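You operate a simulated robot arm through the tools that you are given. There is no shell and no other tool. Be economical: measure what you need, move in short steps, check, and stop when the job is done.

Carry out the task below with a simulated two-armed robot. There is one attempt and no reset: what you move stays moved.

Task
On the wash worktop top, fold the polishing cloth in half.

The check looks at the end state, three seconds after you hand in, the way a careful person would. Anything else that was tipped, shoved, dropped, spilled or broken makes it a failure. Flat cloth is picked up by pressing the open fingertips on it (5 to 10 N) and closing them slowly along it; thin cloth reads only 2 to 8 mm in the jaws.

Robot
Two 7-joint arms with two-finger parallel grippers on one trunk, on a base that drives. Base frame: it is fixed to the floor where the robot stands at the start and does not move with it; the origin is under the middle of the robot, x ahead of it, y to its left, z up. Lengths are in mm, angles in degrees, forces in N, time in s.
The left shoulder is at the start at [70, 189, 1215], the right one opposite. Places, roughly: wash worktop top [600, -600, 800]. Payload 3.91 kg a hand.
Tool frame (each hand has its own): the origin (TCP) lies between the finger pads and is the grasp point; the fingertips stand 30 mm ahead of it; z points along the fingers, y is the line along which they close. Largest opening 110 mm; finger width 20, thickness 10; the body of the gripper, 48 by 112 mm, starts 55 mm behind the TCP.
Orientation is told as [roll, pitch, yaw] about the base's x, y, z axes, in that order, counted from this pose: with the fingers straight down and closing along the base's y, the tool's x points along the base's -x, its y along +y and its z along -z.

Tools
- The arms move only by the tool arm_command. It takes "left_commands", "right_commands" or both (then of equal length, played together; a hand with none holds still); each is a list of rows, each a list of 3 entries, a list of its own where there are three numbers: the opening in per cent of the stroke, from 0 (shut) to 100 (fully open), then the shift along the tool's x, y, z in mm, then the turn, a rotation vector about the tool's x, y, z in degrees. In form: [[fingers, [tx, ty, tz], [rx, ry, rz]], ...]. A call has 1 to 20 rows; each row is the pose to reach, as a shift and turn from the pose commanded when the call began, along the tool's axes at that moment. Each row takes 0.2 s and may step no farther than 50 mm and 8.6 degrees from the row before; otherwise, or with a gripper value out of range, the whole call is refused. A pose out of reach is approached as far as the arm can. The call stops where the force on the tool passes 40 N (or 10 N more than at its start, if that is more) or the arm is blocked; 0.2 s more then pass. The fingers move at their own pace (about 72 mm/s each) and stop on an object; they squeeze with about 34 N. The grip force told is the motor's: it shows also when the fingers shut on nothing. Time passes only in rows, and 0.2 s behind the last, so rows that repeat a pose let the fingers close. The reply holds the time, the measured pose of the TCP, the force on the tool along the base axes, the opening and the grip force, in the units named above and with some noise.
- Cameras (640 x 400 px; columns grow to the right, rows downward): "scene" is now at [124.7, -4.7, 1416.9]; the picture's right is [-0.06, -1.00, 0.00], its down [-0.82, 0.05, -0.58] and it looks along [0.57, -0.03, -0.82] (base axes); focal length 283 px, centre (320, 200). "left" rides on the left gripper at [72, -17, -103] in its tool frame; the picture's right is [0.23, 0.97, 0.00], its down [-0.76, 0.18, -0.62] and it looks along [-0.61, 0.14, 0.78] (tool axes); focal length 222 px, centre (320, 200). "right" rides on the right gripper at [73, 17, -103] in its tool frame; the picture's right is [-0.23, 0.97, 0.00], its down [-0.76, -0.18, -0.62] and it looks along [-0.61, -0.14, 0.78] (tool axes); focal length 222 px, centre (320, 200). There is no depth. A picture from a camera that has moved, and an enlarged one, comes with that camera's place and axes in the base frame and with its lens.
- capture(camera): a new picture of that camera. It takes no simulated time.
- lift_body(by): slides the trunk up (or, below 0, down) by that many mm; the arms and the scene camera ride with it, the base frame stays. It gives what a move gives, with no picture.
- drive_base(legs): drives the robot by 1 to 6 legs, each [ahead, turn to the left] in mm and degrees, along the robot's own axes; the way and the turn of a leg run together, so that a leg with both is an arc; at most 1500 mm and 180 degrees a leg. The arms and the cameras ride along, it lands a little off, and it stops where it bumps. It gives what a move gives.
- aim_head(pan, tilt): turns the head with the scene camera to pan (to the left, within 86 degrees either way) and tilt (down, from -29 to 69), counted from straight ahead of the robot. It gives what a move gives.
- zoom(camera, box): a new picture of the part [left, top, right, bottom] of that camera's present view, enlarged. It takes no simulated time.
- job_done(): hands the job in; it is judged then, once.

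Go step by step. Nothing tells you exact positions but the pictures and the camera data: compare them with the known pose of the tool, close in by small moves and look again before you grip or let go. The budget is 120 turns and 92 pictures, counting those below and the enlarged ones. Unless the task says otherwise, let go and move clear before handing in, and close with one line.

The tools are called as name(argument=value, ...) on one line, values as JSON. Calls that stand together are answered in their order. arm_command: Moves the arms, as the interface text tells. Its arguments: {"type":"object","properties":{"left_commands":{"type":"array","items":{"type":"array"}},"right_commands":{"type":"array","items":{"type":"array"}}},"required":[]} The other tools are called the same way: lift_body (by) slides the trunk up or down; drive_base (legs) drives the base; aim_head (pan, tilt) turns the head that bears the scene camera; capture (camera) takes a picture; zoom (camera, box) takes an enlarged picture of a part of a camera's view; job_done () hands the job in.

At the start:

```text
time: 0.0
left_position: [579.2, 253.4, 1064.4]
left_tool_rot: [-0.1, 0.1, -0.2]
left_ft_force: [-0.1, 0.0, -0.1]
left_gripper_width: 110.1
left_grip_force: 0.0
right_position: [353.1, -157.6, 1007.7]
right_tool_rot: [0.1, 0.0, -0.1]
right_ft_force: [0.0, 0.0, -0.9]
right_gripper_width: 110.2
right_grip_force: 0.1
trunk travel left (down, up): [-725.0, 215.0]
robot x, y, heading: [1.5, 2.7, 0.2]
head pan, tilt: [-3.3, 54.8]
```

scene: 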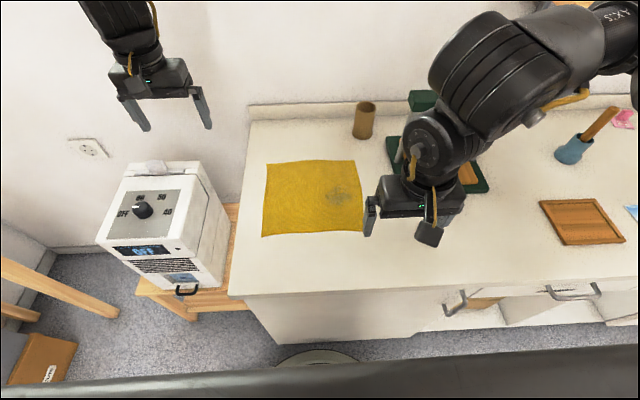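
right: 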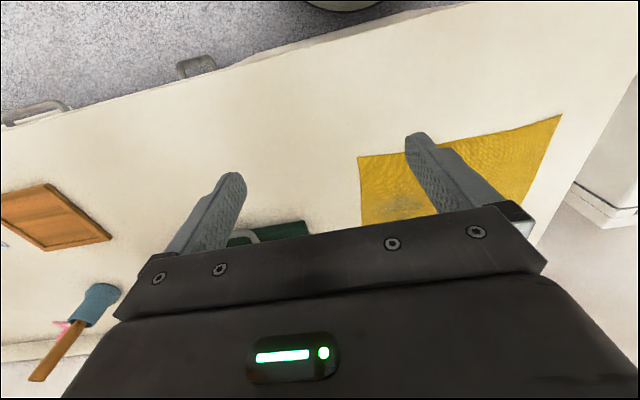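
left: 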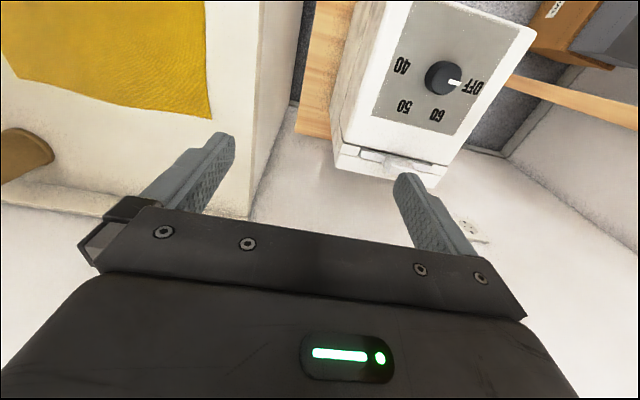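

The yellow cloth lies flat, at about x 455–693 and y −130–122. I plan to fold the near edge over onto the far edge with both hands, so first I'll hover over the two near corners.

arm_command(left_commands=[[40, [27, -37, 0], [0, 0, 0]], [40, [54, -74, 0], [0, 0, 0]], [40, [81, -111, 0], [0, 0, 0]], [40, [109, -148, 0], [0, 0, 0]], [40, [109, -148, 41], [0, 0, 0]], [40, [109, -148, 82], [0, 0, 0]], [40, [109, -148, 123], [0, 0, 0]], [40, [109, -148, 164], [0, 0, 0]], [40, [109, -148, 164], [0, 0, 0]]], right_commands=[[40, [-29, 12, 0], [0, 0, 0]], [40, [-58, 25, 0], [0, 0, 0]], [40, [-87, 37, 0], [0, 0, 0]], [40, [-117, 50, 0], [0, 0, 0]], [40, [-117, 50, 27], [0, 0, 0]], [40, [-117, 50, 54], [0, 0, 0]], [40, [-117, 50, 81], [0, 0, 0]], [40, [-117, 50, 108], [0, 0, 0]], [40, [-117, 50, 108], [0, 0, 0]]])

capture(camera="scene")

capture(camera="left")

capture(camera="right")

```text
time: 2.0
left_position: [490.9, 110.9, 890.4]
left_tool_rot: [-0.1, 0.0, -0.2]
left_ft_force: [-1.2, 0.0, 0.1]
left_gripper_width: 44.4
left_grip_force: 0.0
left hand out of reach, approached as far as the arm can: row 3, 4, 5, 6, 7, 8, 9
right_position: [468.9, -106.8, 902.0]
right_tool_rot: [0.2, -0.1, -0.1]
right_ft_force: [0.6, 0.9, 0.4]
right_gripper_width: 44.1
right_grip_force: 0.0
trunk travel left (down, up): [-725.0, 215.0]
robot x, y, heading: [-1.8, 5.4, 0.1]
head pan, tilt: [-3.3, 54.8]
```

```text
88 pictures are left
camera scene: at [123.8, -4.6, 1417.0], right [-0.06, -1.0, 0.0], down [-0.82, 0.05, -0.58], along [0.58, -0.03, -0.82], focal length 283 px, centre (320, 200)
```

scene: 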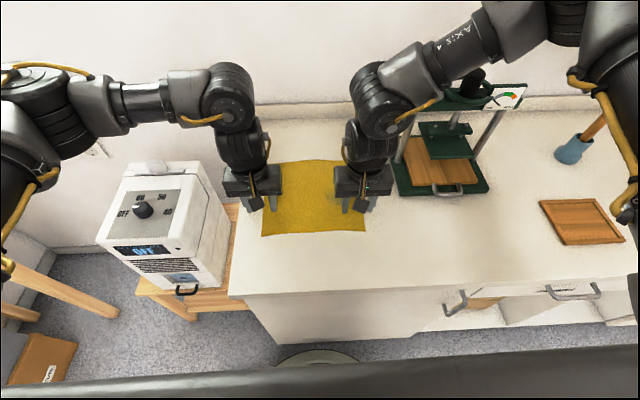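

```text
87 pictures are left
camera left: at [421.0, 94.4, 992.9], right [-0.22, 0.97, 0.0], down [0.76, 0.18, 0.62], along [0.61, 0.14, -0.78], focal length 222 px, centre (320, 200)
```

left: 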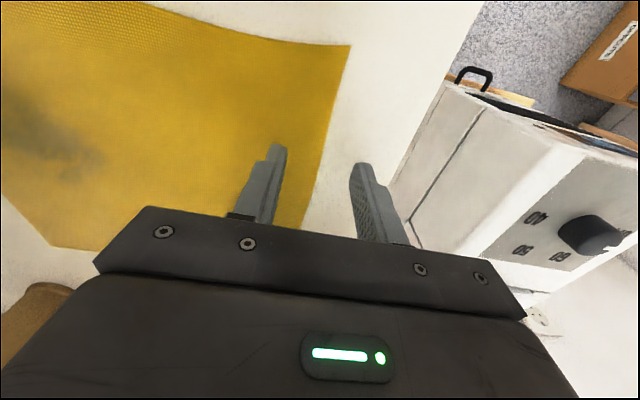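

```text
86 pictures are left
camera right: at [396.1, -89.1, 1003.6], right [0.23, 0.97, 0.0], down [0.76, -0.18, 0.62], along [0.61, -0.14, -0.78], focal length 222 px, centre (320, 200)
```

right: 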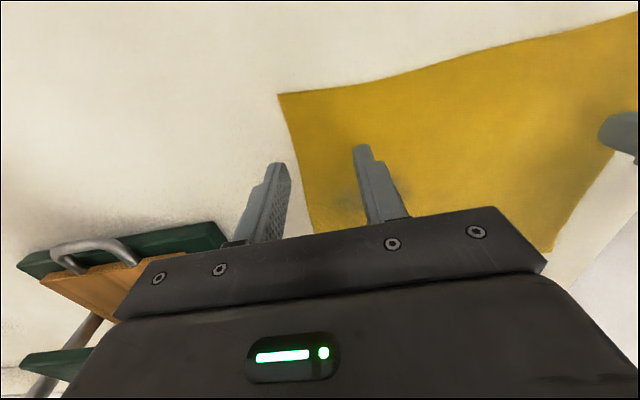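

The views agree best if the surface is at z≈838, with the cloth at x≈430–660 and y≈−126–113. The left arm is too folded to reach that near, so I'll lift the hands and back the robot up about 80 mm.

arm_command(left_commands=[[40, [0, 0, -40], [0, 0, 0]]], right_commands=[[40, [0, 0, -40], [0, 0, 0]]])

drive_base(legs=[[-80, 0]])

```text
time: 2.4
left_position: [500.3, 113.7, 926.4]
left_tool_rot: [0.0, 0.0, -0.2]
left_ft_force: [-0.2, 0.2, 0.3]
left_gripper_width: 43.9
left_grip_force: 0.1
left hand out of reach, approached as far as the arm can: row 1
right_position: [467.4, -107.5, 942.5]
right_tool_rot: [0.2, -0.1, 0.0]
right_ft_force: [-0.6, 0.4, -0.7]
right_gripper_width: 44.0
right_grip_force: 0.0
trunk travel left (down, up): [-725.0, 215.0]
robot x, y, heading: [4.0, 3.4, 0.1]
head pan, tilt: [-3.3, 54.8]
```

```text
time: 3.5
left_position: [424.0, 114.3, 923.6]
left_tool_rot: [0.0, 0.3, -0.1]
left_ft_force: [0.4, -0.3, -0.3]
left_gripper_width: 43.7
left_grip_force: 0.1
right_position: [392.0, -106.5, 939.6]
right_tool_rot: [0.2, 0.1, 0.0]
right_ft_force: [0.9, -0.1, -0.2]
right_gripper_width: 43.9
right_grip_force: 0.0
trunk travel left (down, up): [-725.0, 215.0]
robot x, y, heading: [-77.7, 3.2, 0.1]
head pan, tilt: [-3.3, 54.8]
```

Next I'll move over the near corners, low but clear of the surface, and check.

arm_command(left_commands=[[40, [-12, -16, 8], [0, 0, 0]], [40, [-23, -32, 16], [0, 0, 0]], [40, [-23, -32, 24], [0, 0, 0]]], right_commands=[[40, [-25, 5, 10], [0, 0, 0]], [40, [-57, 10, 25], [0, 0, 0]], [40, [-57, 10, 40], [0, 0, 0]]])

capture(camera="scene")

capture(camera="left")

capture(camera="right")

```text
time: 4.3
left_position: [442.1, 81.4, 902.3]
left_tool_rot: [-0.1, 0.0, -0.2]
left_ft_force: [0.4, -0.7, 0.2]
left_gripper_width: 43.7
left_grip_force: 0.0
right_position: [443.1, -93.4, 904.3]
right_tool_rot: [0.0, -0.2, -0.3]
right_ft_force: [0.1, -0.2, 0.3]
right_gripper_width: 43.9
right_grip_force: 0.1
right hand out of reach, approached as far as the arm can: row 3
trunk travel left (down, up): [-725.0, 215.0]
robot x, y, heading: [-76.3, 4.9, 0.2]
head pan, tilt: [-3.3, 54.8]
```

```text
85 pictures are left
camera scene: at [44.0, -4.8, 1417.1], right [-0.06, -1.0, 0.0], down [-0.82, 0.05, -0.58], along [0.58, -0.03, -0.82], focal length 283 px, centre (320, 200)
```

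scene: 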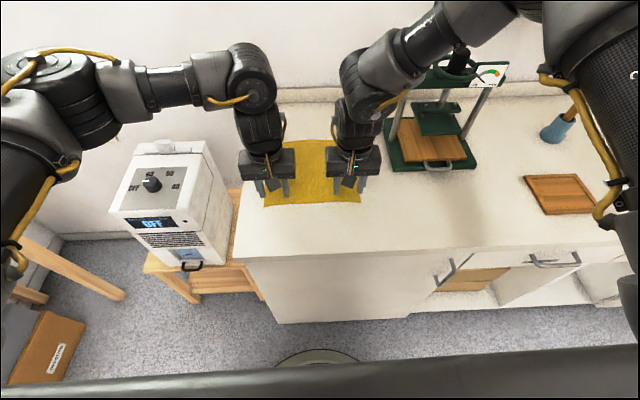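

```text
84 pictures are left
camera left: at [373.1, 65.2, 1005.5], right [-0.22, 0.97, 0.0], down [0.76, 0.18, 0.62], along [0.61, 0.14, -0.78], focal length 222 px, centre (320, 200)
```

left: 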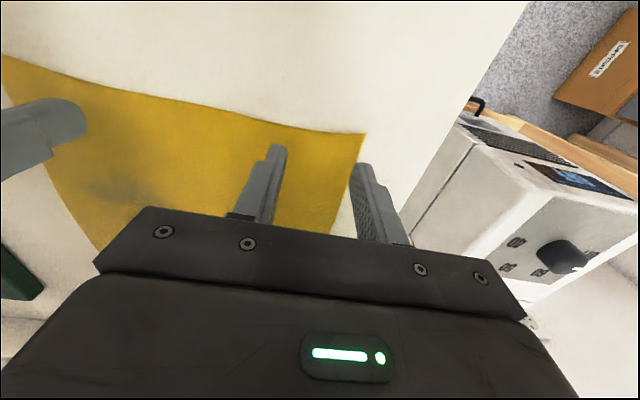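

```text
83 pictures are left
camera right: at [370.2, -74.7, 1004.1], right [0.23, 0.97, 0.0], down [0.76, -0.18, 0.63], along [0.61, -0.14, -0.78], focal length 222 px, centre (320, 200)
```

right: 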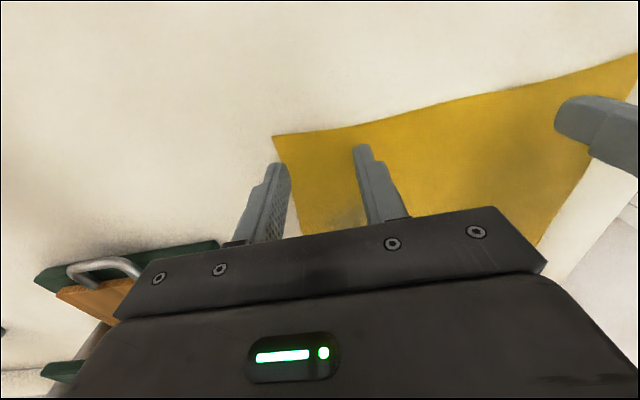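

Both wrist views put the surface at about z≈845, with near corners at (429, 111) and (427, −123). I'll move the fingers a bit inward, narrow the opening, and lower to just above the cloth.

arm_command(left_commands=[[30, [-5, -8, 0], [0, 0, 0]], [30, [-10, -16, 8], [0, 0, 0]], [30, [-10, -16, 16], [0, 0, 0]], [30, [-10, -16, 16], [0, 0, 0]]], right_commands=[[30, [-5, 8, 0], [0, 0, 0]], [30, [-8, 13, 6], [0, 0, 0]], [30, [-8, 13, 14], [0, 0, 0]], [30, [-8, 13, 14], [0, 0, 0]]])

```text
time: 5.3
left_position: [454.6, 65.1, 887.9]
left_tool_rot: [0.0, 0.1, -0.1]
left_ft_force: [0.2, -0.1, -0.4]
left_gripper_width: 32.9
left_grip_force: 0.1
right_position: [450.5, -79.1, 889.2]
right_tool_rot: [0.1, -0.3, -0.4]
right_ft_force: [-0.1, -0.2, 0.4]
right_gripper_width: 32.9
right_grip_force: 0.1
trunk travel left (down, up): [-725.0, 215.0]
robot x, y, heading: [-78.3, 1.9, -0.1]
head pan, tilt: [-3.3, 54.8]
```

Both reached. Next I'll go down gently to find contact.

arm_command(left_commands=[[30, [0, 0, 4], [0, 0, 0]], [30, [0, 0, 8], [0, 0, 0]], [30, [0, 0, 10], [0, 0, 0]], [30, [0, 0, 10], [0, 0, 0]]], right_commands=[[30, [0, 0, 4], [0, 0, 0]], [30, [0, 0, 8], [0, 0, 0]], [30, [0, 0, 10], [0, 0, 0]], [30, [0, 0, 10], [0, 0, 0]]])

zoom(camera="left", box=[160, 60, 480, 260])

zoom(camera="right", box=[160, 60, 480, 260])

```text
time: 6.3
left_position: [454.5, 65.7, 881.6]
left_tool_rot: [-0.2, -0.4, -0.1]
left_ft_force: [-1.3, 1.1, 12.5]
left_gripper_width: 33.2
left_grip_force: 0.1
right_position: [447.0, -77.5, 881.3]
right_tool_rot: [0.1, -0.4, -0.3]
right_ft_force: [-1.9, -0.3, 12.4]
right_gripper_width: 33.0
right_grip_force: 0.1
right hand out of reach, approached as far as the arm can: row 1, 2, 3, 4
trunk travel left (down, up): [-725.0, 215.0]
robot x, y, heading: [-79.3, 1.7, 0.2]
head pan, tilt: [-3.3, 54.8]
stopped in row 4 (left hand): the force on the tool passed its limit (the readings are from after the stop); the commanded pose is now the measured one
```

```text
2.00 times, centred on (320, 160) of left
camera zoom: at [383.0, 50.4, 983.5], right [-0.23, 0.97, -0.01], down [0.76, 0.18, 0.63], along [0.61, 0.14, -0.78], focal length 444 px, centre (320, 280)
```

zoom: 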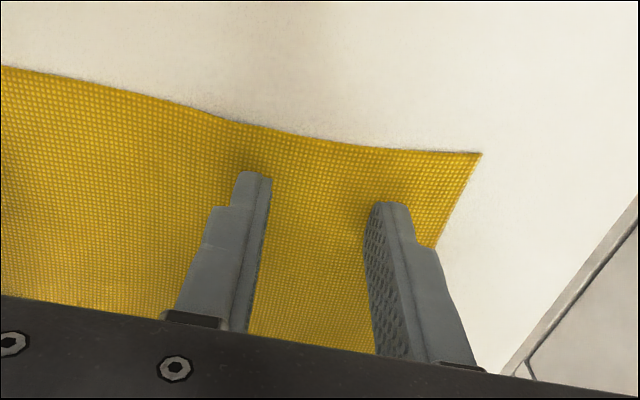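

```text
2.00 times, centred on (320, 160) of right
camera zoom: at [373.2, -59.3, 982.6], right [0.23, 0.97, 0.0], down [0.76, -0.18, 0.63], along [0.61, -0.14, -0.78], focal length 444 px, centre (320, 280)
```

zoom: 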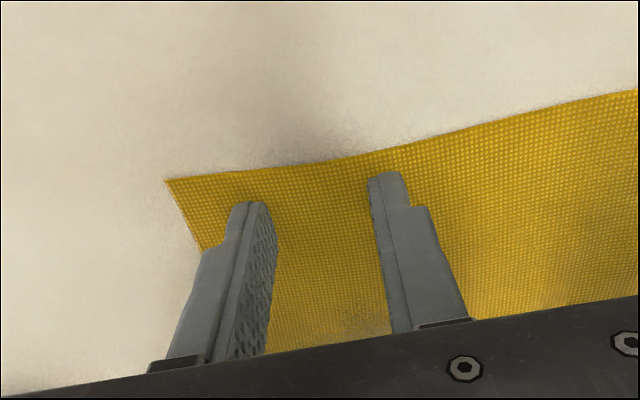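

Both hands are pressing on the cloth with about 12 N, on the near corners. I'll close slowly.

arm_command(left_commands=[[28, [0, 0, 0], [0, 0, 0]], [26, [0, 0, 0], [0, 0, 0]], [24, [0, 0, 0], [0, 0, 0]], [22, [0, 0, 0], [0, 0, 0]], [20, [0, 0, 0], [0, 0, 0]], [18, [0, 0, 0], [0, 0, 0]], [16, [0, 0, 0], [0, 0, 0]], [14, [0, 0, 0], [0, 0, 0]], [12, [0, 0, 0], [0, 0, 0]], [10, [0, 0, 0], [0, 0, 0]], [8, [0, 0, 0], [0, 0, 0]], [6, [0, 0, 0], [0, 0, 0]], [4, [0, 0, 0], [0, 0, 0]], [2, [0, 0, 0], [0, 0, 0]], [0, [0, 0, 0], [0, 0, 0]], [0, [0, 0, 0], [0, 0, 0]], [0, [0, 0, 0], [0, 0, 0]]], right_commands=[[28, [0, 0, 0], [0, 0, 0]], [26, [0, 0, 0], [0, 0, 0]], [24, [0, 0, 0], [0, 0, 0]], [22, [0, 0, 0], [0, 0, 0]], [20, [0, 0, 0], [0, 0, 0]], [18, [0, 0, 0], [0, 0, 0]], [16, [0, 0, 0], [0, 0, 0]], [14, [0, 0, 0], [0, 0, 0]], [12, [0, 0, 0], [0, 0, 0]], [10, [0, 0, 0], [0, 0, 0]], [8, [0, 0, 0], [0, 0, 0]], [6, [0, 0, 0], [0, 0, 0]], [4, [0, 0, 0], [0, 0, 0]], [2, [0, 0, 0], [0, 0, 0]], [0, [0, 0, 0], [0, 0, 0]], [0, [0, 0, 0], [0, 0, 0]], [0, [0, 0, 0], [0, 0, 0]]])

zoom(camera="left", box=[160, 60, 480, 260])

zoom(camera="right", box=[160, 60, 480, 260])

```text
time: 9.9
left_position: [453.2, 65.9, 881.9]
left_tool_rot: [-0.3, -0.4, -0.1]
left_ft_force: [1.1, -15.1, 24.0]
left_gripper_width: 1.8
left_grip_force: 33.4
right_position: [445.1, -77.2, 881.2]
right_tool_rot: [0.2, -0.3, -0.2]
right_ft_force: [-1.2, 15.0, 14.5]
right_gripper_width: 1.6
right_grip_force: 34.1
trunk travel left (down, up): [-725.0, 215.0]
robot x, y, heading: [-82.4, 2.7, 0.0]
head pan, tilt: [-3.3, 54.8]
```

```text
2.00 times, centred on (320, 160) of left
camera zoom: at [381.9, 49.5, 983.5], right [-0.23, 0.97, -0.01], down [0.76, 0.18, 0.63], along [0.61, 0.14, -0.78], focal length 444 px, centre (320, 280)
```

zoom: 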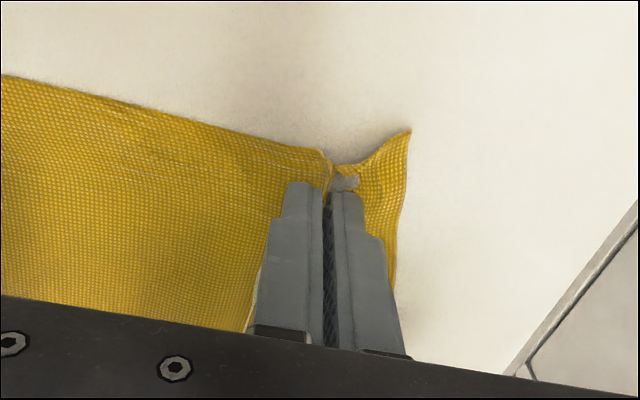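

```text
2.00 times, centred on (320, 160) of right
camera zoom: at [371.9, -59.2, 982.6], right [0.23, 0.97, 0.0], down [0.76, -0.18, 0.63], along [0.61, -0.14, -0.78], focal length 444 px, centre (320, 280)
```

zoom: 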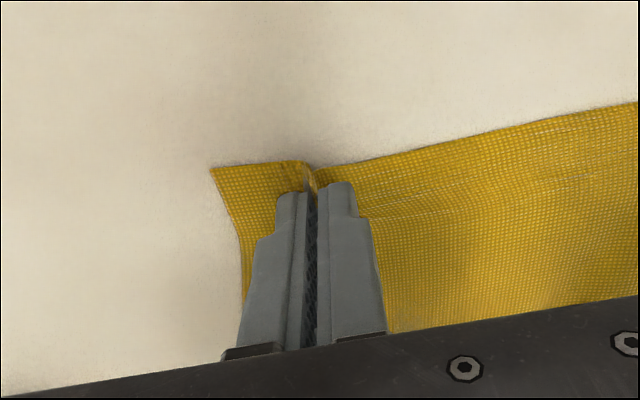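

Both corners look pinched. I'll lift a little along the fold arc and check.

arm_command(left_commands=[[0, [-1, 0, -15], [0, 0, 0]], [0, [-5, 0, -30], [0, 0, 0]], [0, [-12, 0, -45], [0, 0, 0]], [0, [-12, 0, -45], [0, 0, 0]]], right_commands=[[0, [-1, 0, -15], [0, 0, 0]], [0, [-5, 0, -30], [0, 0, 0]], [0, [-12, 0, -45], [0, 0, 0]], [0, [-12, 0, -45], [0, 0, 0]]])

capture(camera="left")

capture(camera="right")

capture(camera="scene")

```text
time: 10.9
left_position: [465.6, 67.4, 923.6]
left_tool_rot: [-0.3, -0.2, -0.1]
left_ft_force: [0.4, -17.2, 0.1]
left_gripper_width: 1.8
left_grip_force: 34.0
right_position: [460.5, -77.6, 923.9]
right_tool_rot: [0.1, -0.1, -0.2]
right_ft_force: [-0.6, 18.4, -0.3]
right_gripper_width: 1.5
right_grip_force: 34.0
trunk travel left (down, up): [-725.0, 215.0]
robot x, y, heading: [-83.1, -0.3, 0.2]
head pan, tilt: [-3.3, 54.8]
```

```text
78 pictures are left
camera left: at [396.0, 50.3, 1025.4], right [-0.23, 0.97, -0.01], down [0.76, 0.18, 0.62], along [0.61, 0.14, -0.78], focal length 222 px, centre (320, 200)
```

left: 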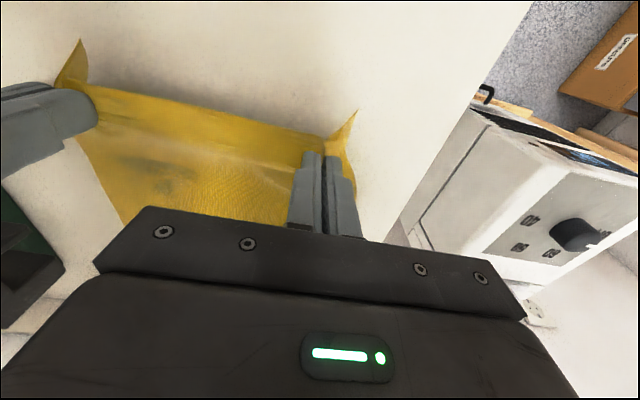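

```text
77 pictures are left
camera right: at [387.1, -60.4, 1025.8], right [0.23, 0.97, 0.0], down [0.76, -0.18, 0.62], along [0.61, -0.14, -0.78], focal length 222 px, centre (320, 200)
```

right: 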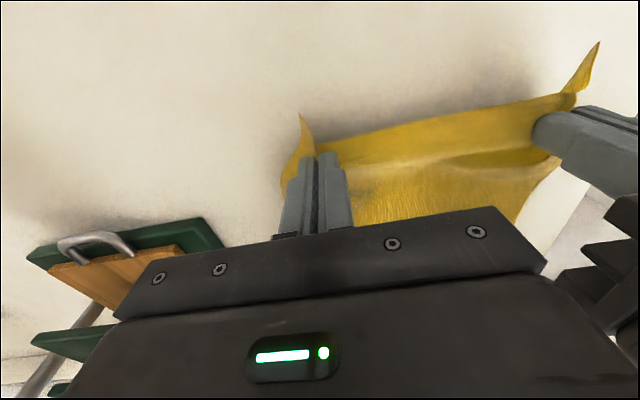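

```text
76 pictures are left
camera scene: at [45.5, -4.4, 1416.8], right [-0.06, -1.0, 0.0], down [-0.82, 0.05, -0.58], along [0.57, -0.03, -0.82], focal length 283 px, centre (320, 200)
```

scene: 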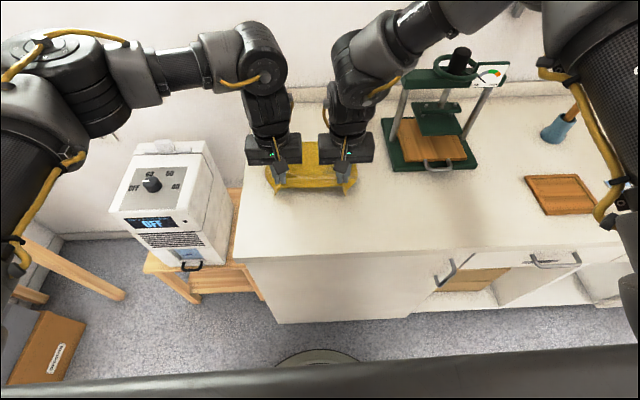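

Both corners are held, but the cloth is taut between the hands (17 N), so I'll bring them together slightly while carrying it to the top of the arc.

arm_command(left_commands=[[0, [0, -5, 0], [0, 0, 0]], [0, [-10, -10, -15], [0, 0, 0]], [0, [-25, -10, -28], [0, 0, 0]], [0, [-45, -10, -36], [0, 0, 0]], [0, [-65, -10, -40], [0, 0, 0]], [0, [-75, -10, -40], [0, 0, 0]], [0, [-75, -10, -40], [0, 0, 0]]], right_commands=[[0, [0, 5, 0], [0, 0, 0]], [0, [-12, 10, -15], [0, 0, 0]], [0, [-28, 10, -28], [0, 0, 0]], [0, [-48, 10, -36], [0, 0, 0]], [0, [-68, 10, -40], [0, 0, 0]], [0, [-80, 10, -40], [0, 0, 0]], [0, [-80, 10, -40], [0, 0, 0]]])

capture(camera="scene")

capture(camera="right")

capture(camera="left")

```text
time: 12.5
left_position: [543.2, 61.7, 962.5]
left_tool_rot: [0.2, 0.1, 0.1]
left_ft_force: [0.3, 1.2, 0.2]
left_gripper_width: 1.6
left_grip_force: 34.4
right_position: [495.2, -51.9, 968.0]
right_tool_rot: [-0.4, -0.5, -1.1]
right_ft_force: [-0.9, -1.3, 0.0]
right_gripper_width: 1.4
right_grip_force: 34.1
right hand out of reach, approached as far as the arm can: row 3, 4, 5, 6, 7
trunk travel left (down, up): [-725.0, 215.0]
robot x, y, heading: [-79.5, 3.1, 0.3]
head pan, tilt: [-3.3, 54.8]
stopped in row 7 (left hand): the force on the tool passed its limit (the readings are from after the stop); the commanded pose is now the measured one
```

```text
75 pictures are left
camera scene: at [45.3, -4.5, 1416.9], right [-0.06, -1.0, 0.0], down [-0.82, 0.05, -0.58], along [0.57, -0.03, -0.82], focal length 283 px, centre (320, 200)
```

scene: 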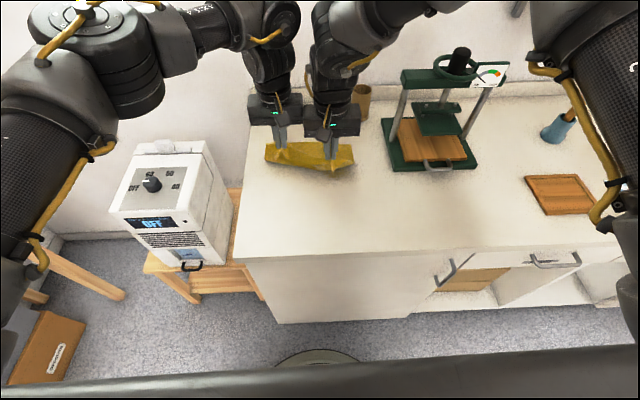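

```text
74 pictures are left
camera right: at [421.4, -31.6, 1068.9], right [0.25, 0.97, 0.0], down [0.75, -0.19, 0.63], along [0.61, -0.16, -0.78], focal length 222 px, centre (320, 200)
```

right: 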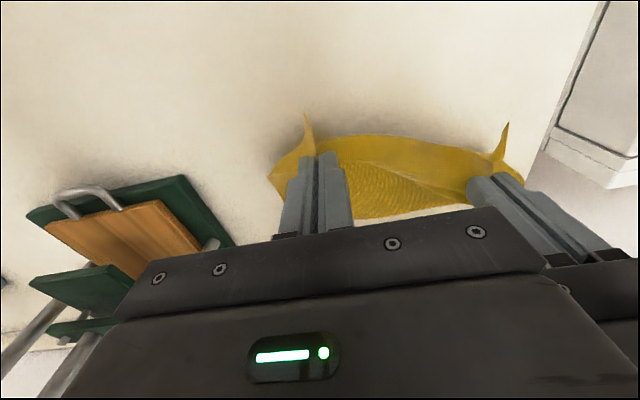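

```text
73 pictures are left
camera left: at [472.3, 43.7, 1065.3], right [-0.23, 0.97, 0.0], down [0.76, 0.18, 0.62], along [0.61, 0.15, -0.78], focal length 222 px, centre (320, 200)
```

left: 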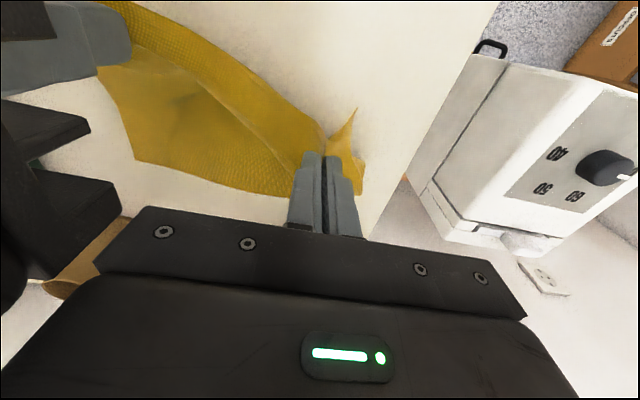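

The right arm lagged at x 495 and drifted inward until the two gripper bodies touched. I'll separate them in y and then try bringing the right hand forward in small steps.

arm_command(left_commands=[[0, [0, 2, 0], [0, 0, 0]], [0, [0, 5, 0], [0, 0, 0]], [0, [0, 5, 0], [0, 0, 0]], [0, [0, 5, 0], [0, 0, 0]]], right_commands=[[0, [0, -8, 0], [0, 0, 0]], [0, [0, -18, 5], [0, 0, 0]], [0, [-10, -20, 10], [0, 0, 1]], [0, [-20, -20, 10], [0, 0, 1]]])

```text
time: 13.5
left_position: [543.1, 66.1, 963.2]
left_tool_rot: [0.2, 0.0, 0.1]
left_ft_force: [0.4, 0.0, 0.1]
left_gripper_width: 1.5
left_grip_force: 33.8
right_position: [494.0, -62.8, 961.9]
right_tool_rot: [-0.3, -0.6, -2.3]
right_ft_force: [0.4, 0.8, -0.4]
right_gripper_width: 1.4
right_grip_force: 34.2
right hand out of reach, approached as far as the arm can: row 2, 3, 4
trunk travel left (down, up): [-725.0, 215.0]
robot x, y, heading: [-76.6, 1.9, 0.0]
head pan, tilt: [-3.3, 54.8]
```

The right arm seems to be against a joint limit. I'll test whether tilting its fingers forward frees it.

arm_command(right_commands=[[0, [0, 0, 0], [0, -6, -1]], [0, [-5, 0, 0], [0, -12, -2]], [0, [-15, 0, 0], [0, -16, -2]], [0, [-15, 0, 0], [0, -16, -2]]])

capture(camera="scene")

```text
time: 14.5
left_position: [543.2, 66.4, 962.9]
left_tool_rot: [0.3, 0.1, 0.0]
left_ft_force: [-0.5, -0.1, -1.0]
left_gripper_width: 1.6
left_grip_force: 33.5
right_position: [507.0, -62.3, 960.3]
right_tool_rot: [-0.6, -16.5, 0.0]
right_ft_force: [0.6, 0.9, 0.8]
right_gripper_width: 1.7
right_grip_force: 34.6
trunk travel left (down, up): [-725.0, 215.0]
robot x, y, heading: [-81.9, -0.4, 0.1]
head pan, tilt: [-3.3, 54.8]
```

```text
72 pictures are left
camera scene: at [45.2, -4.5, 1416.9], right [-0.06, -1.0, 0.0], down [-0.82, 0.05, -0.58], along [0.57, -0.03, -0.82], focal length 283 px, centre (320, 200)
```

scene: 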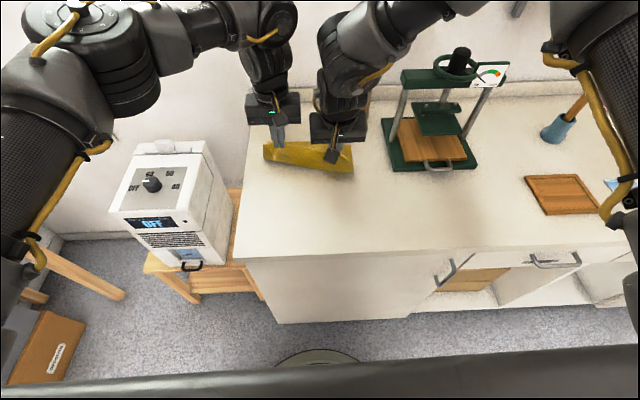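

That freed it: the tilt lets the right hand go forward. I'll keep tilting and advance it to match the left.

arm_command(right_commands=[[0, [-10, -2, 3], [0, -4, 0]], [0, [-20, -4, 6], [0, -8, 0]], [0, [-34, -6, 10], [0, -12, 0]], [0, [-34, -6, 10], [0, -12, 0]]])

```text
time: 15.5
left_position: [544.1, 66.0, 963.7]
left_tool_rot: [0.1, -0.1, 0.0]
left_ft_force: [-0.3, -2.6, 0.2]
left_gripper_width: 1.6
left_grip_force: 33.8
right_position: [544.5, -69.8, 960.3]
right_tool_rot: [-0.5, -28.5, 0.2]
right_ft_force: [-1.2, 3.3, -0.2]
right_gripper_width: 1.6
right_grip_force: 34.1
trunk travel left (down, up): [-725.0, 215.0]
robot x, y, heading: [-79.8, 2.8, 0.1]
head pan, tilt: [-3.3, 54.8]
```

The hands match now. I'll go down the second half of the arc most of the way, then look.

arm_command(left_commands=[[0, [-12, 0, 2], [0, 0, 0]], [0, [-23, 0, 4], [0, 0, 0]], [0, [-34, 0, 9], [0, 0, 0]], [0, [-45, 0, 15], [0, 0, 0]], [0, [-60, 0, 28], [0, 0, 0]], [0, [-72, 0, 42], [0, 0, 0]], [0, [-72, 0, 42], [0, 0, 0]]], right_commands=[[0, [-8, 0, 7], [0, -2, 0]], [0, [-16, 0, 13], [0, -4, 0]], [0, [-22, 0, 23], [0, -6, 0]], [0, [-28, 0, 32], [0, -6, 0]], [0, [-31, 0, 49], [0, -6, 0]], [0, [-34, 0, 66], [0, -6, 0]], [0, [-34, 0, 66], [0, -6, 0]]])

capture(camera="scene")

capture(camera="left")

capture(camera="right")

```text
time: 17.1
left_position: [603.2, 62.0, 928.7]
left_tool_rot: [0.2, -0.1, 0.0]
left_ft_force: [-0.5, 0.2, -0.2]
left_gripper_width: 1.6
left_grip_force: 34.1
left hand out of reach, approached as far as the arm can: row 6, 7
right_position: [578.8, -56.7, 927.8]
right_tool_rot: [-0.8, -34.6, -0.1]
right_ft_force: [-0.9, -0.6, -0.6]
right_gripper_width: 1.5
right_grip_force: 34.1
right hand out of reach, approached as far as the arm can: row 4, 5, 6, 7
trunk travel left (down, up): [-725.0, 215.0]
robot x, y, heading: [-81.8, 3.9, 0.0]
head pan, tilt: [-3.3, 54.8]
```

```text
71 pictures are left
camera scene: at [44.9, -5.0, 1416.9], right [-0.06, -1.0, 0.0], down [-0.82, 0.05, -0.58], along [0.57, -0.03, -0.82], focal length 283 px, centre (320, 200)
```

scene: 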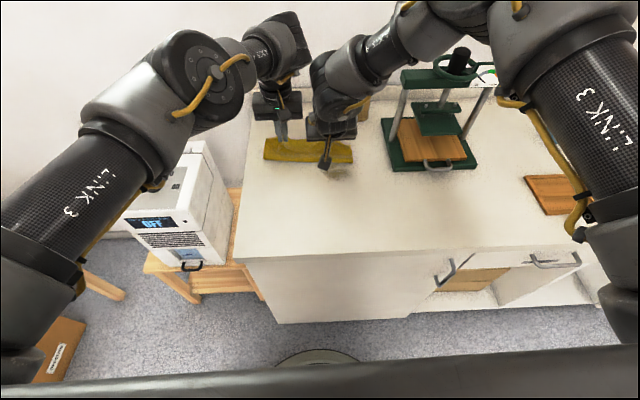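

```text
70 pictures are left
camera left: at [531.8, 45.4, 1030.3], right [-0.23, 0.97, 0.0], down [0.76, 0.18, 0.62], along [0.61, 0.14, -0.78], focal length 222 px, centre (320, 200)
```

left: 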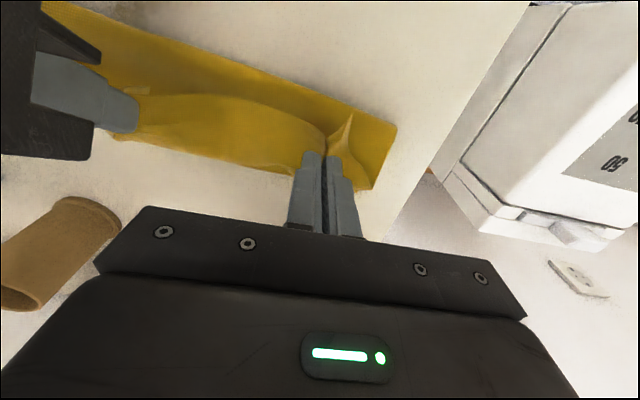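

```text
69 pictures are left
camera right: at [459.3, -36.7, 969.8], right [0.2, 0.97, 0.12], down [0.27, -0.17, 0.95], along [0.94, -0.15, -0.3], focal length 222 px, centre (320, 200)
```

right: 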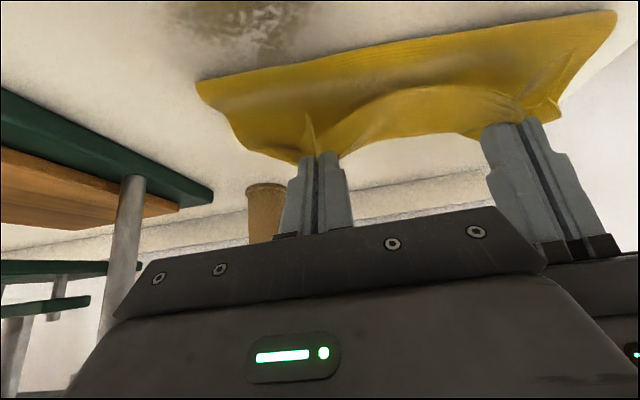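

The fold is going well, but both arms are near their limits in this pose. The base and trunk carry both hands rigidly, so I'll use them: trunk down a bit, then the base forward (it stood safely at x=0 before).

lift_body(by=-22)

drive_base(legs=[[28, 0]])

capture(camera="left")

capture(camera="right")

```text
time: 17.8
left_position: [602.1, 63.7, 905.2]
left_tool_rot: [0.1, -0.1, -0.1]
left_ft_force: [0.4, -0.9, -0.5]
left_gripper_width: 1.8
left_grip_force: 33.8
right_position: [576.9, -54.7, 905.4]
right_tool_rot: [-0.7, -34.6, 0.0]
right_ft_force: [0.5, -0.6, -1.1]
right_gripper_width: 1.8
right_grip_force: 34.4
trunk travel left (down, up): [-703.0, 237.0]
robot x, y, heading: [-80.5, -0.2, -0.0]
head pan, tilt: [-3.3, 54.8]
```

```text
time: 18.6
left_position: [624.8, 62.1, 911.1]
left_tool_rot: [0.1, -0.5, 0.0]
left_ft_force: [0.2, -0.6, 0.4]
left_gripper_width: 1.4
left_grip_force: 34.0
right_position: [599.8, -53.9, 912.2]
right_tool_rot: [-0.7, -35.1, 0.0]
right_ft_force: [-0.9, 0.7, 0.6]
right_gripper_width: 1.4
right_grip_force: 33.8
trunk travel left (down, up): [-703.0, 237.0]
robot x, y, heading: [-50.2, -2.0, -0.2]
head pan, tilt: [-3.3, 54.8]
```

```text
68 pictures are left
camera left: at [553.0, 45.7, 1013.5], right [-0.23, 0.97, 0.0], down [0.76, 0.18, 0.63], along [0.61, 0.14, -0.78], focal length 222 px, centre (320, 200)
```

left: 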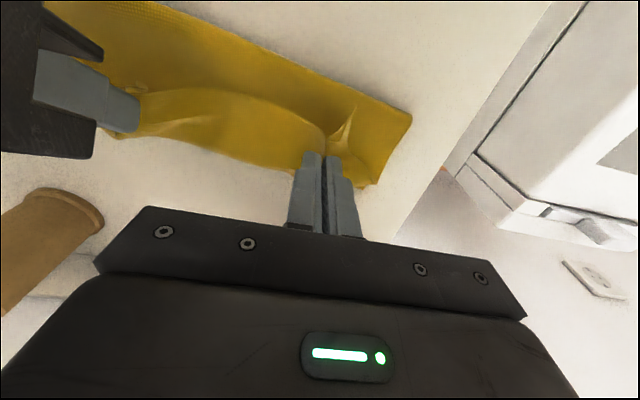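

```text
67 pictures are left
camera right: at [480.4, -35.8, 952.6], right [0.19, 0.97, 0.12], down [0.26, -0.17, 0.95], along [0.94, -0.15, -0.29], focal length 222 px, centre (320, 200)
```

right: 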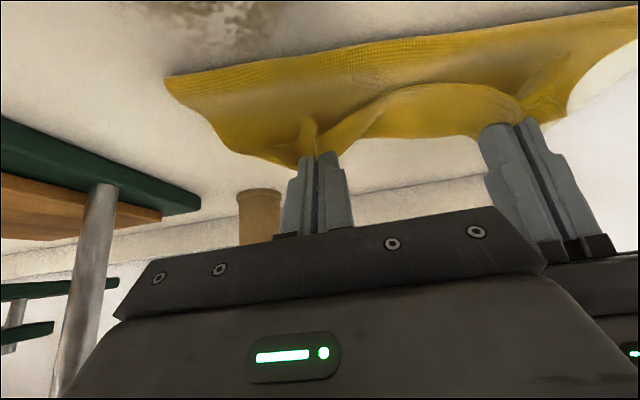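

I want a clearer measure of where the crease and far edge are now.

zoom(camera="scene", box=[220, 80, 420, 205])

```text
3.20 times, centred on (320, 142) of scene
camera zoom: at [64.1, -4.3, 1395.8], right [-0.06, -1.0, 0.0], down [-0.81, 0.05, -0.58], along [0.58, -0.03, -0.81], focal length 905 px, centre (320, 384)
```

zoom: 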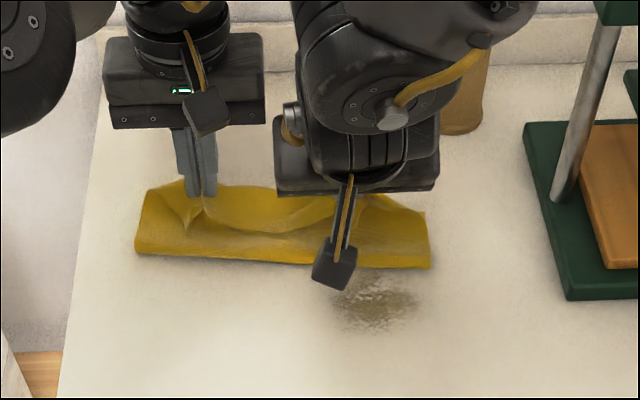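

The cloth leaves the fingers on the far side because the pinch ridge runs across the fold, so it is rolling into a Z instead of a clean fold. I'll bring the hands back along the same arc to lay it flat, then regrasp with the fingers turned 90° so the cloth hangs freely from the pinch.

lift_body(by=22)

drive_base(legs=[[-28, 0]])

arm_command(left_commands=[[0, [20, 2, -14], [0, 0, 0]], [0, [40, 5, -26], [0, 0, 0]], [0, [60, 8, -32], [0, 0, 0]], [0, [60, 8, -32], [0, 0, 0]]], right_commands=[[0, [4, -3, -15], [0, 6, 0]], [0, [8, -6, -30], [0, 12, 0]], [0, [13, -10, -45], [0, 16, 0]], [0, [13, -10, -45], [0, 16, 0]]])

```text
time: 19.3
left_position: [629.7, 63.7, 927.8]
left_tool_rot: [0.1, 0.0, -0.1]
left_ft_force: [0.8, 0.0, 0.6]
left_gripper_width: 1.7
left_grip_force: 34.3
right_position: [604.6, -53.8, 928.9]
right_tool_rot: [-0.6, -34.7, 0.0]
right_ft_force: [-0.3, -0.3, 0.7]
right_gripper_width: 1.6
right_grip_force: 34.0
trunk travel left (down, up): [-725.0, 215.0]
robot x, y, heading: [-49.7, 2.4, 0.1]
head pan, tilt: [-3.3, 54.8]
```

```text
time: 20.1
left_position: [606.8, 62.5, 924.4]
left_tool_rot: [0.2, 0.2, 0.1]
left_ft_force: [0.6, 0.5, -0.1]
left_gripper_width: 1.7
left_grip_force: 34.0
right_position: [582.4, -54.3, 924.5]
right_tool_rot: [-0.7, -34.5, 0.1]
right_ft_force: [-0.1, -0.1, -0.1]
right_gripper_width: 1.5
right_grip_force: 34.3
trunk travel left (down, up): [-725.0, 215.0]
robot x, y, heading: [-79.3, 2.3, -0.1]
head pan, tilt: [-3.3, 54.8]
```

```text
time: 21.1
left_position: [543.7, 68.9, 958.4]
left_tool_rot: [0.1, -0.1, 0.0]
left_ft_force: [0.6, -0.1, 0.2]
left_gripper_width: 2.0
left_grip_force: 34.0
right_position: [538.6, -62.8, 958.6]
right_tool_rot: [-0.5, -18.6, -0.5]
right_ft_force: [-0.5, -0.3, -0.2]
right_gripper_width: 1.5
right_grip_force: 33.8
right hand out of reach, approached as far as the arm can: row 2
trunk travel left (down, up): [-725.0, 215.0]
robot x, y, heading: [-78.8, -0.3, 0.1]
head pan, tilt: [-3.3, 54.8]
```

arm_command(left_commands=[[0, [22, 0, 4], [0, 0, 0]], [0, [44, 2, 12], [0, 0, 0]], [0, [66, 4, 24], [0, 0, 0]], [0, [84, 5, 40], [0, 0, 0]], [0, [92, 6, 55], [0, 0, 0]], [0, [92, 6, 55], [0, 0, 0]]], right_commands=[[0, [22, -2, -3], [0, 4, 0]], [0, [44, -4, -3], [0, 8, 0]], [0, [66, -6, 2], [0, 12, 0]], [0, [86, -8, 15], [0, 16, 0]], [0, [98, -10, 24], [0, 18, 0]], [0, [98, -10, 24], [0, 18, 0]]])

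capture(camera="scene")

capture(camera="left")

```text
time: 22.5
left_position: [449.4, 73.4, 904.3]
left_tool_rot: [-0.1, -0.2, 0.0]
left_ft_force: [1.6, -22.7, -0.6]
left_gripper_width: 1.5
left_grip_force: 33.8
right_position: [453.7, -72.1, 905.7]
right_tool_rot: [-0.2, -0.7, -0.3]
right_ft_force: [-1.6, 22.8, 0.9]
right_gripper_width: 1.9
right_grip_force: 34.2
trunk travel left (down, up): [-725.0, 215.0]
robot x, y, heading: [-83.7, 1.0, -0.1]
head pan, tilt: [-3.3, 54.8]
```

```text
65 pictures are left
camera scene: at [44.8, -4.4, 1416.9], right [-0.05, -1.0, 0.0], down [-0.82, 0.04, -0.58], along [0.57, -0.03, -0.82], focal length 283 px, centre (320, 200)
```

scene: 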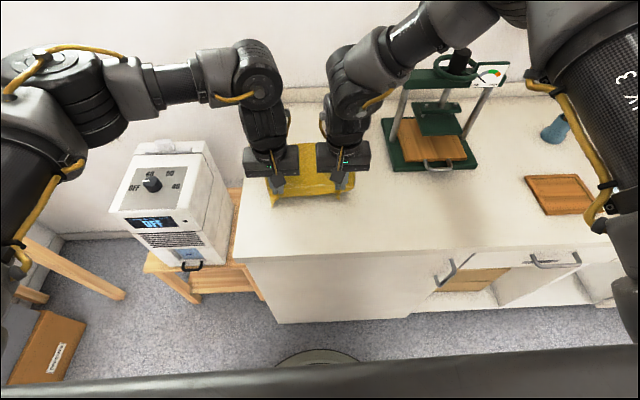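

```text
64 pictures are left
camera left: at [379.4, 57.3, 1007.3], right [-0.23, 0.97, 0.0], down [0.76, 0.18, 0.62], along [0.61, 0.14, -0.78], focal length 222 px, centre (320, 200)
```

left: 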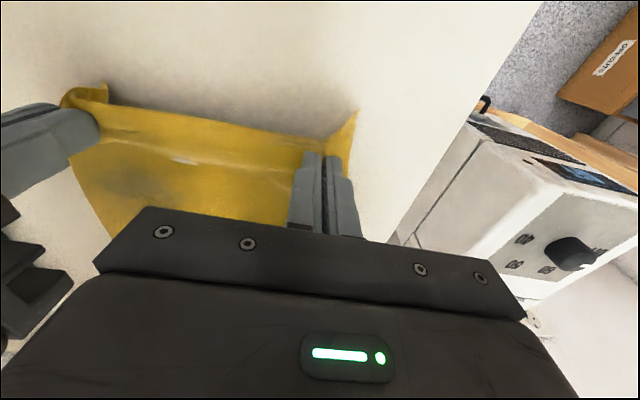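

The cloth is unrolled again. I'll lower to the surface and open the fingers.

arm_command(left_commands=[[0, [2, -3, 10], [0, 0, 0]], [0, [4, -3, 19], [0, 0, 0]], [0, [4, -3, 19], [0, 0, 0]], [10, [4, -3, 19], [0, 0, 0]], [20, [4, -3, 19], [0, 0, 0]], [30, [4, -3, 19], [0, 0, 0]], [35, [4, -3, 19], [0, 0, 0]], [35, [4, -3, 0], [0, 0, 0]], [35, [4, -3, -40], [0, 0, 0]], [35, [4, -3, -80], [0, 0, 0]]], right_commands=[[0, [4, 3, 10], [0, 0, 0]], [0, [7, 3, 20], [0, 0, 0]], [0, [7, 3, 20], [0, 0, 0]], [10, [7, 3, 20], [0, 0, 0]], [20, [7, 3, 20], [0, 0, 0]], [30, [7, 3, 20], [0, 0, 0]], [35, [7, 3, 20], [0, 0, 0]], [35, [7, 3, 0], [0, 0, 0]], [35, [7, 3, -40], [0, 0, 0]], [35, [7, 3, -80], [0, 0, 0]]])

capture(camera="left")

capture(camera="right")

```text
time: 24.7
left_position: [444.8, 73.1, 983.4]
left_tool_rot: [0.1, -0.2, 0.1]
left_ft_force: [0.0, -0.6, -1.1]
left_gripper_width: 38.5
left_grip_force: 0.1
right_position: [442.5, -70.1, 983.7]
right_tool_rot: [-0.5, -0.6, -0.4]
right_ft_force: [-1.3, 0.0, -0.5]
right_gripper_width: 38.5
right_grip_force: 0.0
trunk travel left (down, up): [-725.0, 215.0]
robot x, y, heading: [-80.3, 1.9, 0.6]
head pan, tilt: [-3.3, 54.8]
```

```text
63 pictures are left
camera left: at [374.1, 56.2, 1086.8], right [-0.23, 0.97, 0.0], down [0.76, 0.18, 0.63], along [0.61, 0.14, -0.78], focal length 222 px, centre (320, 200)
```

left: 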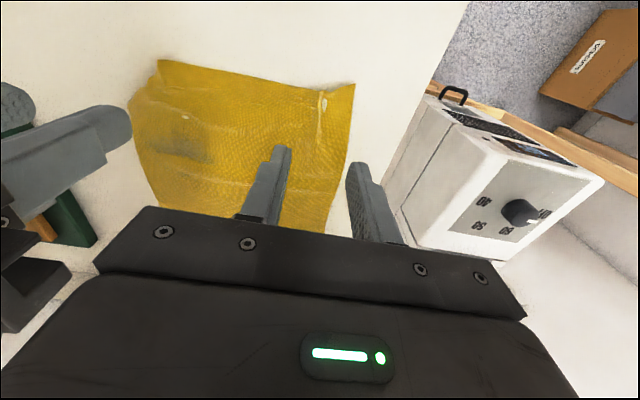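

```text
62 pictures are left
camera right: at [368.2, -52.4, 1086.1], right [0.23, 0.97, -0.01], down [0.75, -0.18, 0.63], along [0.62, -0.15, -0.77], focal length 222 px, centre (320, 200)
```

right: 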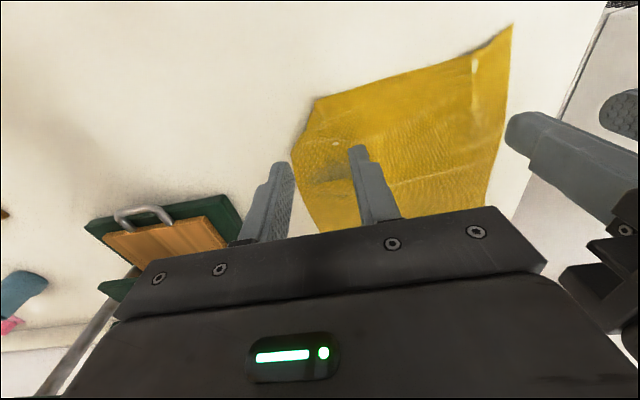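

The cloth is back nearly flat, but its near-right corner looks turned. I'll zoom in on it.

zoom(camera="right", box=[260, 20, 520, 182])

zoom(camera="left", box=[110, 40, 370, 202])

```text
2.46 times, centred on (390, 101) of right
camera zoom: at [368.2, -52.4, 1086.1], right [0.23, 0.97, -0.01], down [0.75, -0.18, 0.63], along [0.62, -0.15, -0.77], focal length 547 px, centre (148, 444)
```

zoom: 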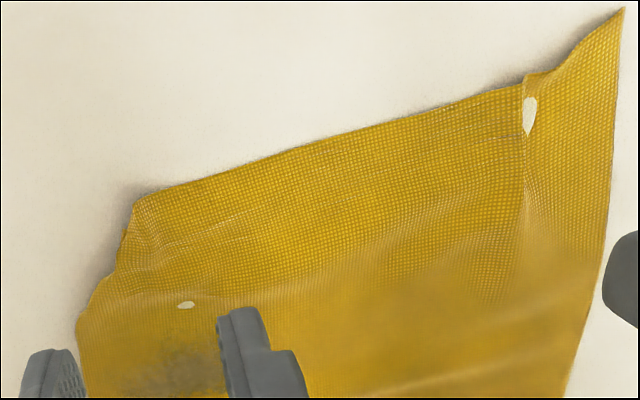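

```text
2.46 times, centred on (240, 121) of left
camera zoom: at [374.1, 56.2, 1086.8], right [-0.23, 0.97, 0.0], down [0.76, 0.18, 0.63], along [0.61, 0.14, -0.78], focal length 547 px, centre (517, 394)
```

zoom: 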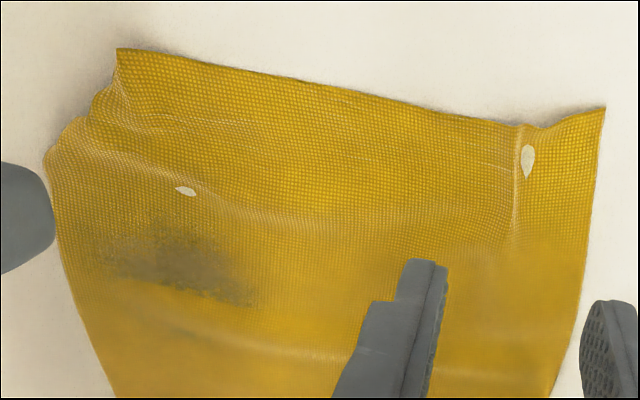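

The near-right corner seems bunched or tucked, so I'll take a closer look with the right camera.

arm_command(right_commands=[[35, [20, -20, 20], [0, 0, 0]], [35, [30, -50, 40], [0, 0, 0]], [35, [40, -70, 50], [0, 0, 0]], [35, [40, -70, 50], [0, 0, 0]]])

zoom(camera="right", box=[250, 60, 490, 210])

```text
time: 25.7
left_position: [445.7, 74.0, 983.6]
left_tool_rot: [0.1, -0.1, 0.2]
left_ft_force: [0.0, -0.3, -1.1]
left_gripper_width: 38.6
left_grip_force: 0.2
right_position: [407.1, -139.9, 933.8]
right_tool_rot: [-0.5, -0.7, -0.3]
right_ft_force: [0.6, 0.4, 0.1]
right_gripper_width: 38.2
right_grip_force: 0.0
trunk travel left (down, up): [-725.0, 215.0]
robot x, y, heading: [-77.5, -0.2, 0.2]
head pan, tilt: [-3.3, 54.8]
```

```text
2.67 times, centred on (370, 135) of right
camera zoom: at [332.5, -122.0, 1034.4], right [0.23, 0.97, -0.01], down [0.75, -0.18, 0.63], along [0.61, -0.15, -0.77], focal length 592 px, centre (187, 373)
```

zoom: 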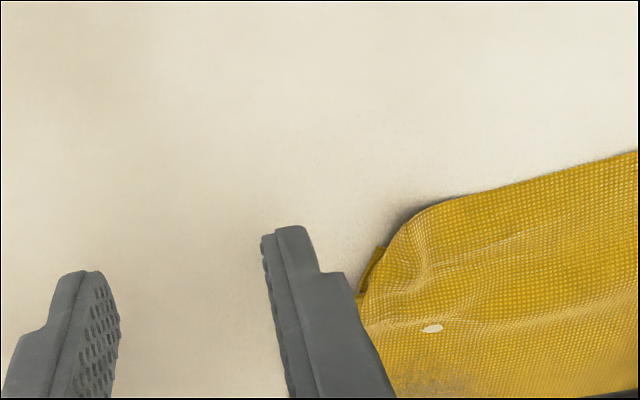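

The corner is just tucked under, so it should drop open when the edge is lifted. Next I'll turn both hands 90° (cameras outward) so the fingers close along x.

arm_command(left_commands=[[35, [0, 0, 0], [0, 0, 8]], [35, [0, 0, 0], [0, 0, 16]], [35, [0, 0, 0], [0, 0, 24]], [35, [0, 0, 0], [0, 0, 32]], [35, [0, 0, 0], [0, 0, 40]], [35, [0, 0, 0], [0, 0, 48]], [35, [0, 0, 0], [0, 0, 56]], [35, [0, 0, 0], [0, 0, 64]], [35, [0, 0, 0], [0, 0, 72]], [35, [0, 0, 0], [0, 0, 80]], [35, [0, 0, 0], [0, 0, 88]], [35, [0, 0, 0], [0, 0, 90]], [35, [0, 0, 0], [0, 0, 90]]], right_commands=[[35, [0, 0, -10], [0, 0, -8]], [35, [0, 0, -20], [0, 0, -16]], [35, [0, 0, -30], [0, 0, -24]], [35, [0, 0, -30], [0, 0, -32]], [35, [0, 0, -30], [0, 0, -40]], [35, [0, 0, -30], [0, 0, -48]], [35, [0, 0, -30], [0, 0, -56]], [35, [0, 0, -30], [0, 0, -64]], [35, [0, 0, -30], [0, 0, -72]], [35, [0, 0, -30], [0, 0, -80]], [35, [0, 0, -30], [0, 0, -88]], [35, [0, 0, -30], [0, 0, -90]], [35, [0, 0, -30], [0, 0, -90]]])

capture(camera="scene")

```text
time: 27.9
left_position: [446.5, 73.1, 986.2]
left_tool_rot: [0.1, 0.1, -77.6]
left_ft_force: [-0.2, -0.4, -0.7]
left_gripper_width: 38.7
left_grip_force: 0.0
right_position: [107.6, -82.3, 976.2]
right_tool_rot: [-1.7, 22.7, 62.8]
right_ft_force: [44.2, 2.9, -6.6]
right_gripper_width: 38.3
right_grip_force: 0.1
right hand out of reach, approached as far as the arm can: row 1, 2, 3, 4, 5, 6, 7, 8, 9, 10
trunk travel left (down, up): [-725.0, 215.0]
robot x, y, heading: [-77.7, 2.1, 0.3]
head pan, tilt: [-3.3, 54.8]
stopped in row 10 (right hand): the force on the tool passed its limit (the readings are from after the stop); the commanded pose is now the measured one
```

```text
58 pictures are left
camera scene: at [46.2, -5.9, 1416.9], right [-0.05, -1.0, 0.0], down [-0.82, 0.04, -0.57], along [0.57, -0.03, -0.82], focal length 283 px, centre (320, 200)
```

scene: 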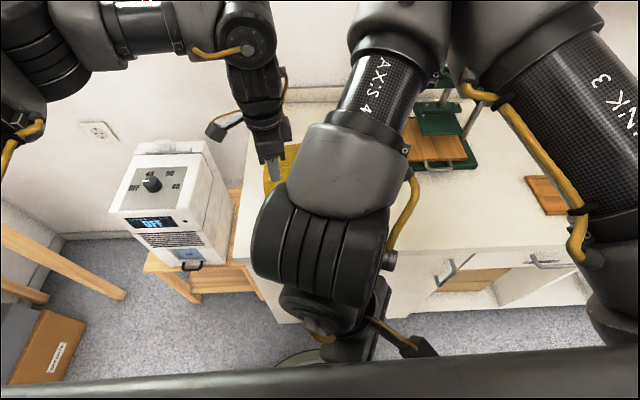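

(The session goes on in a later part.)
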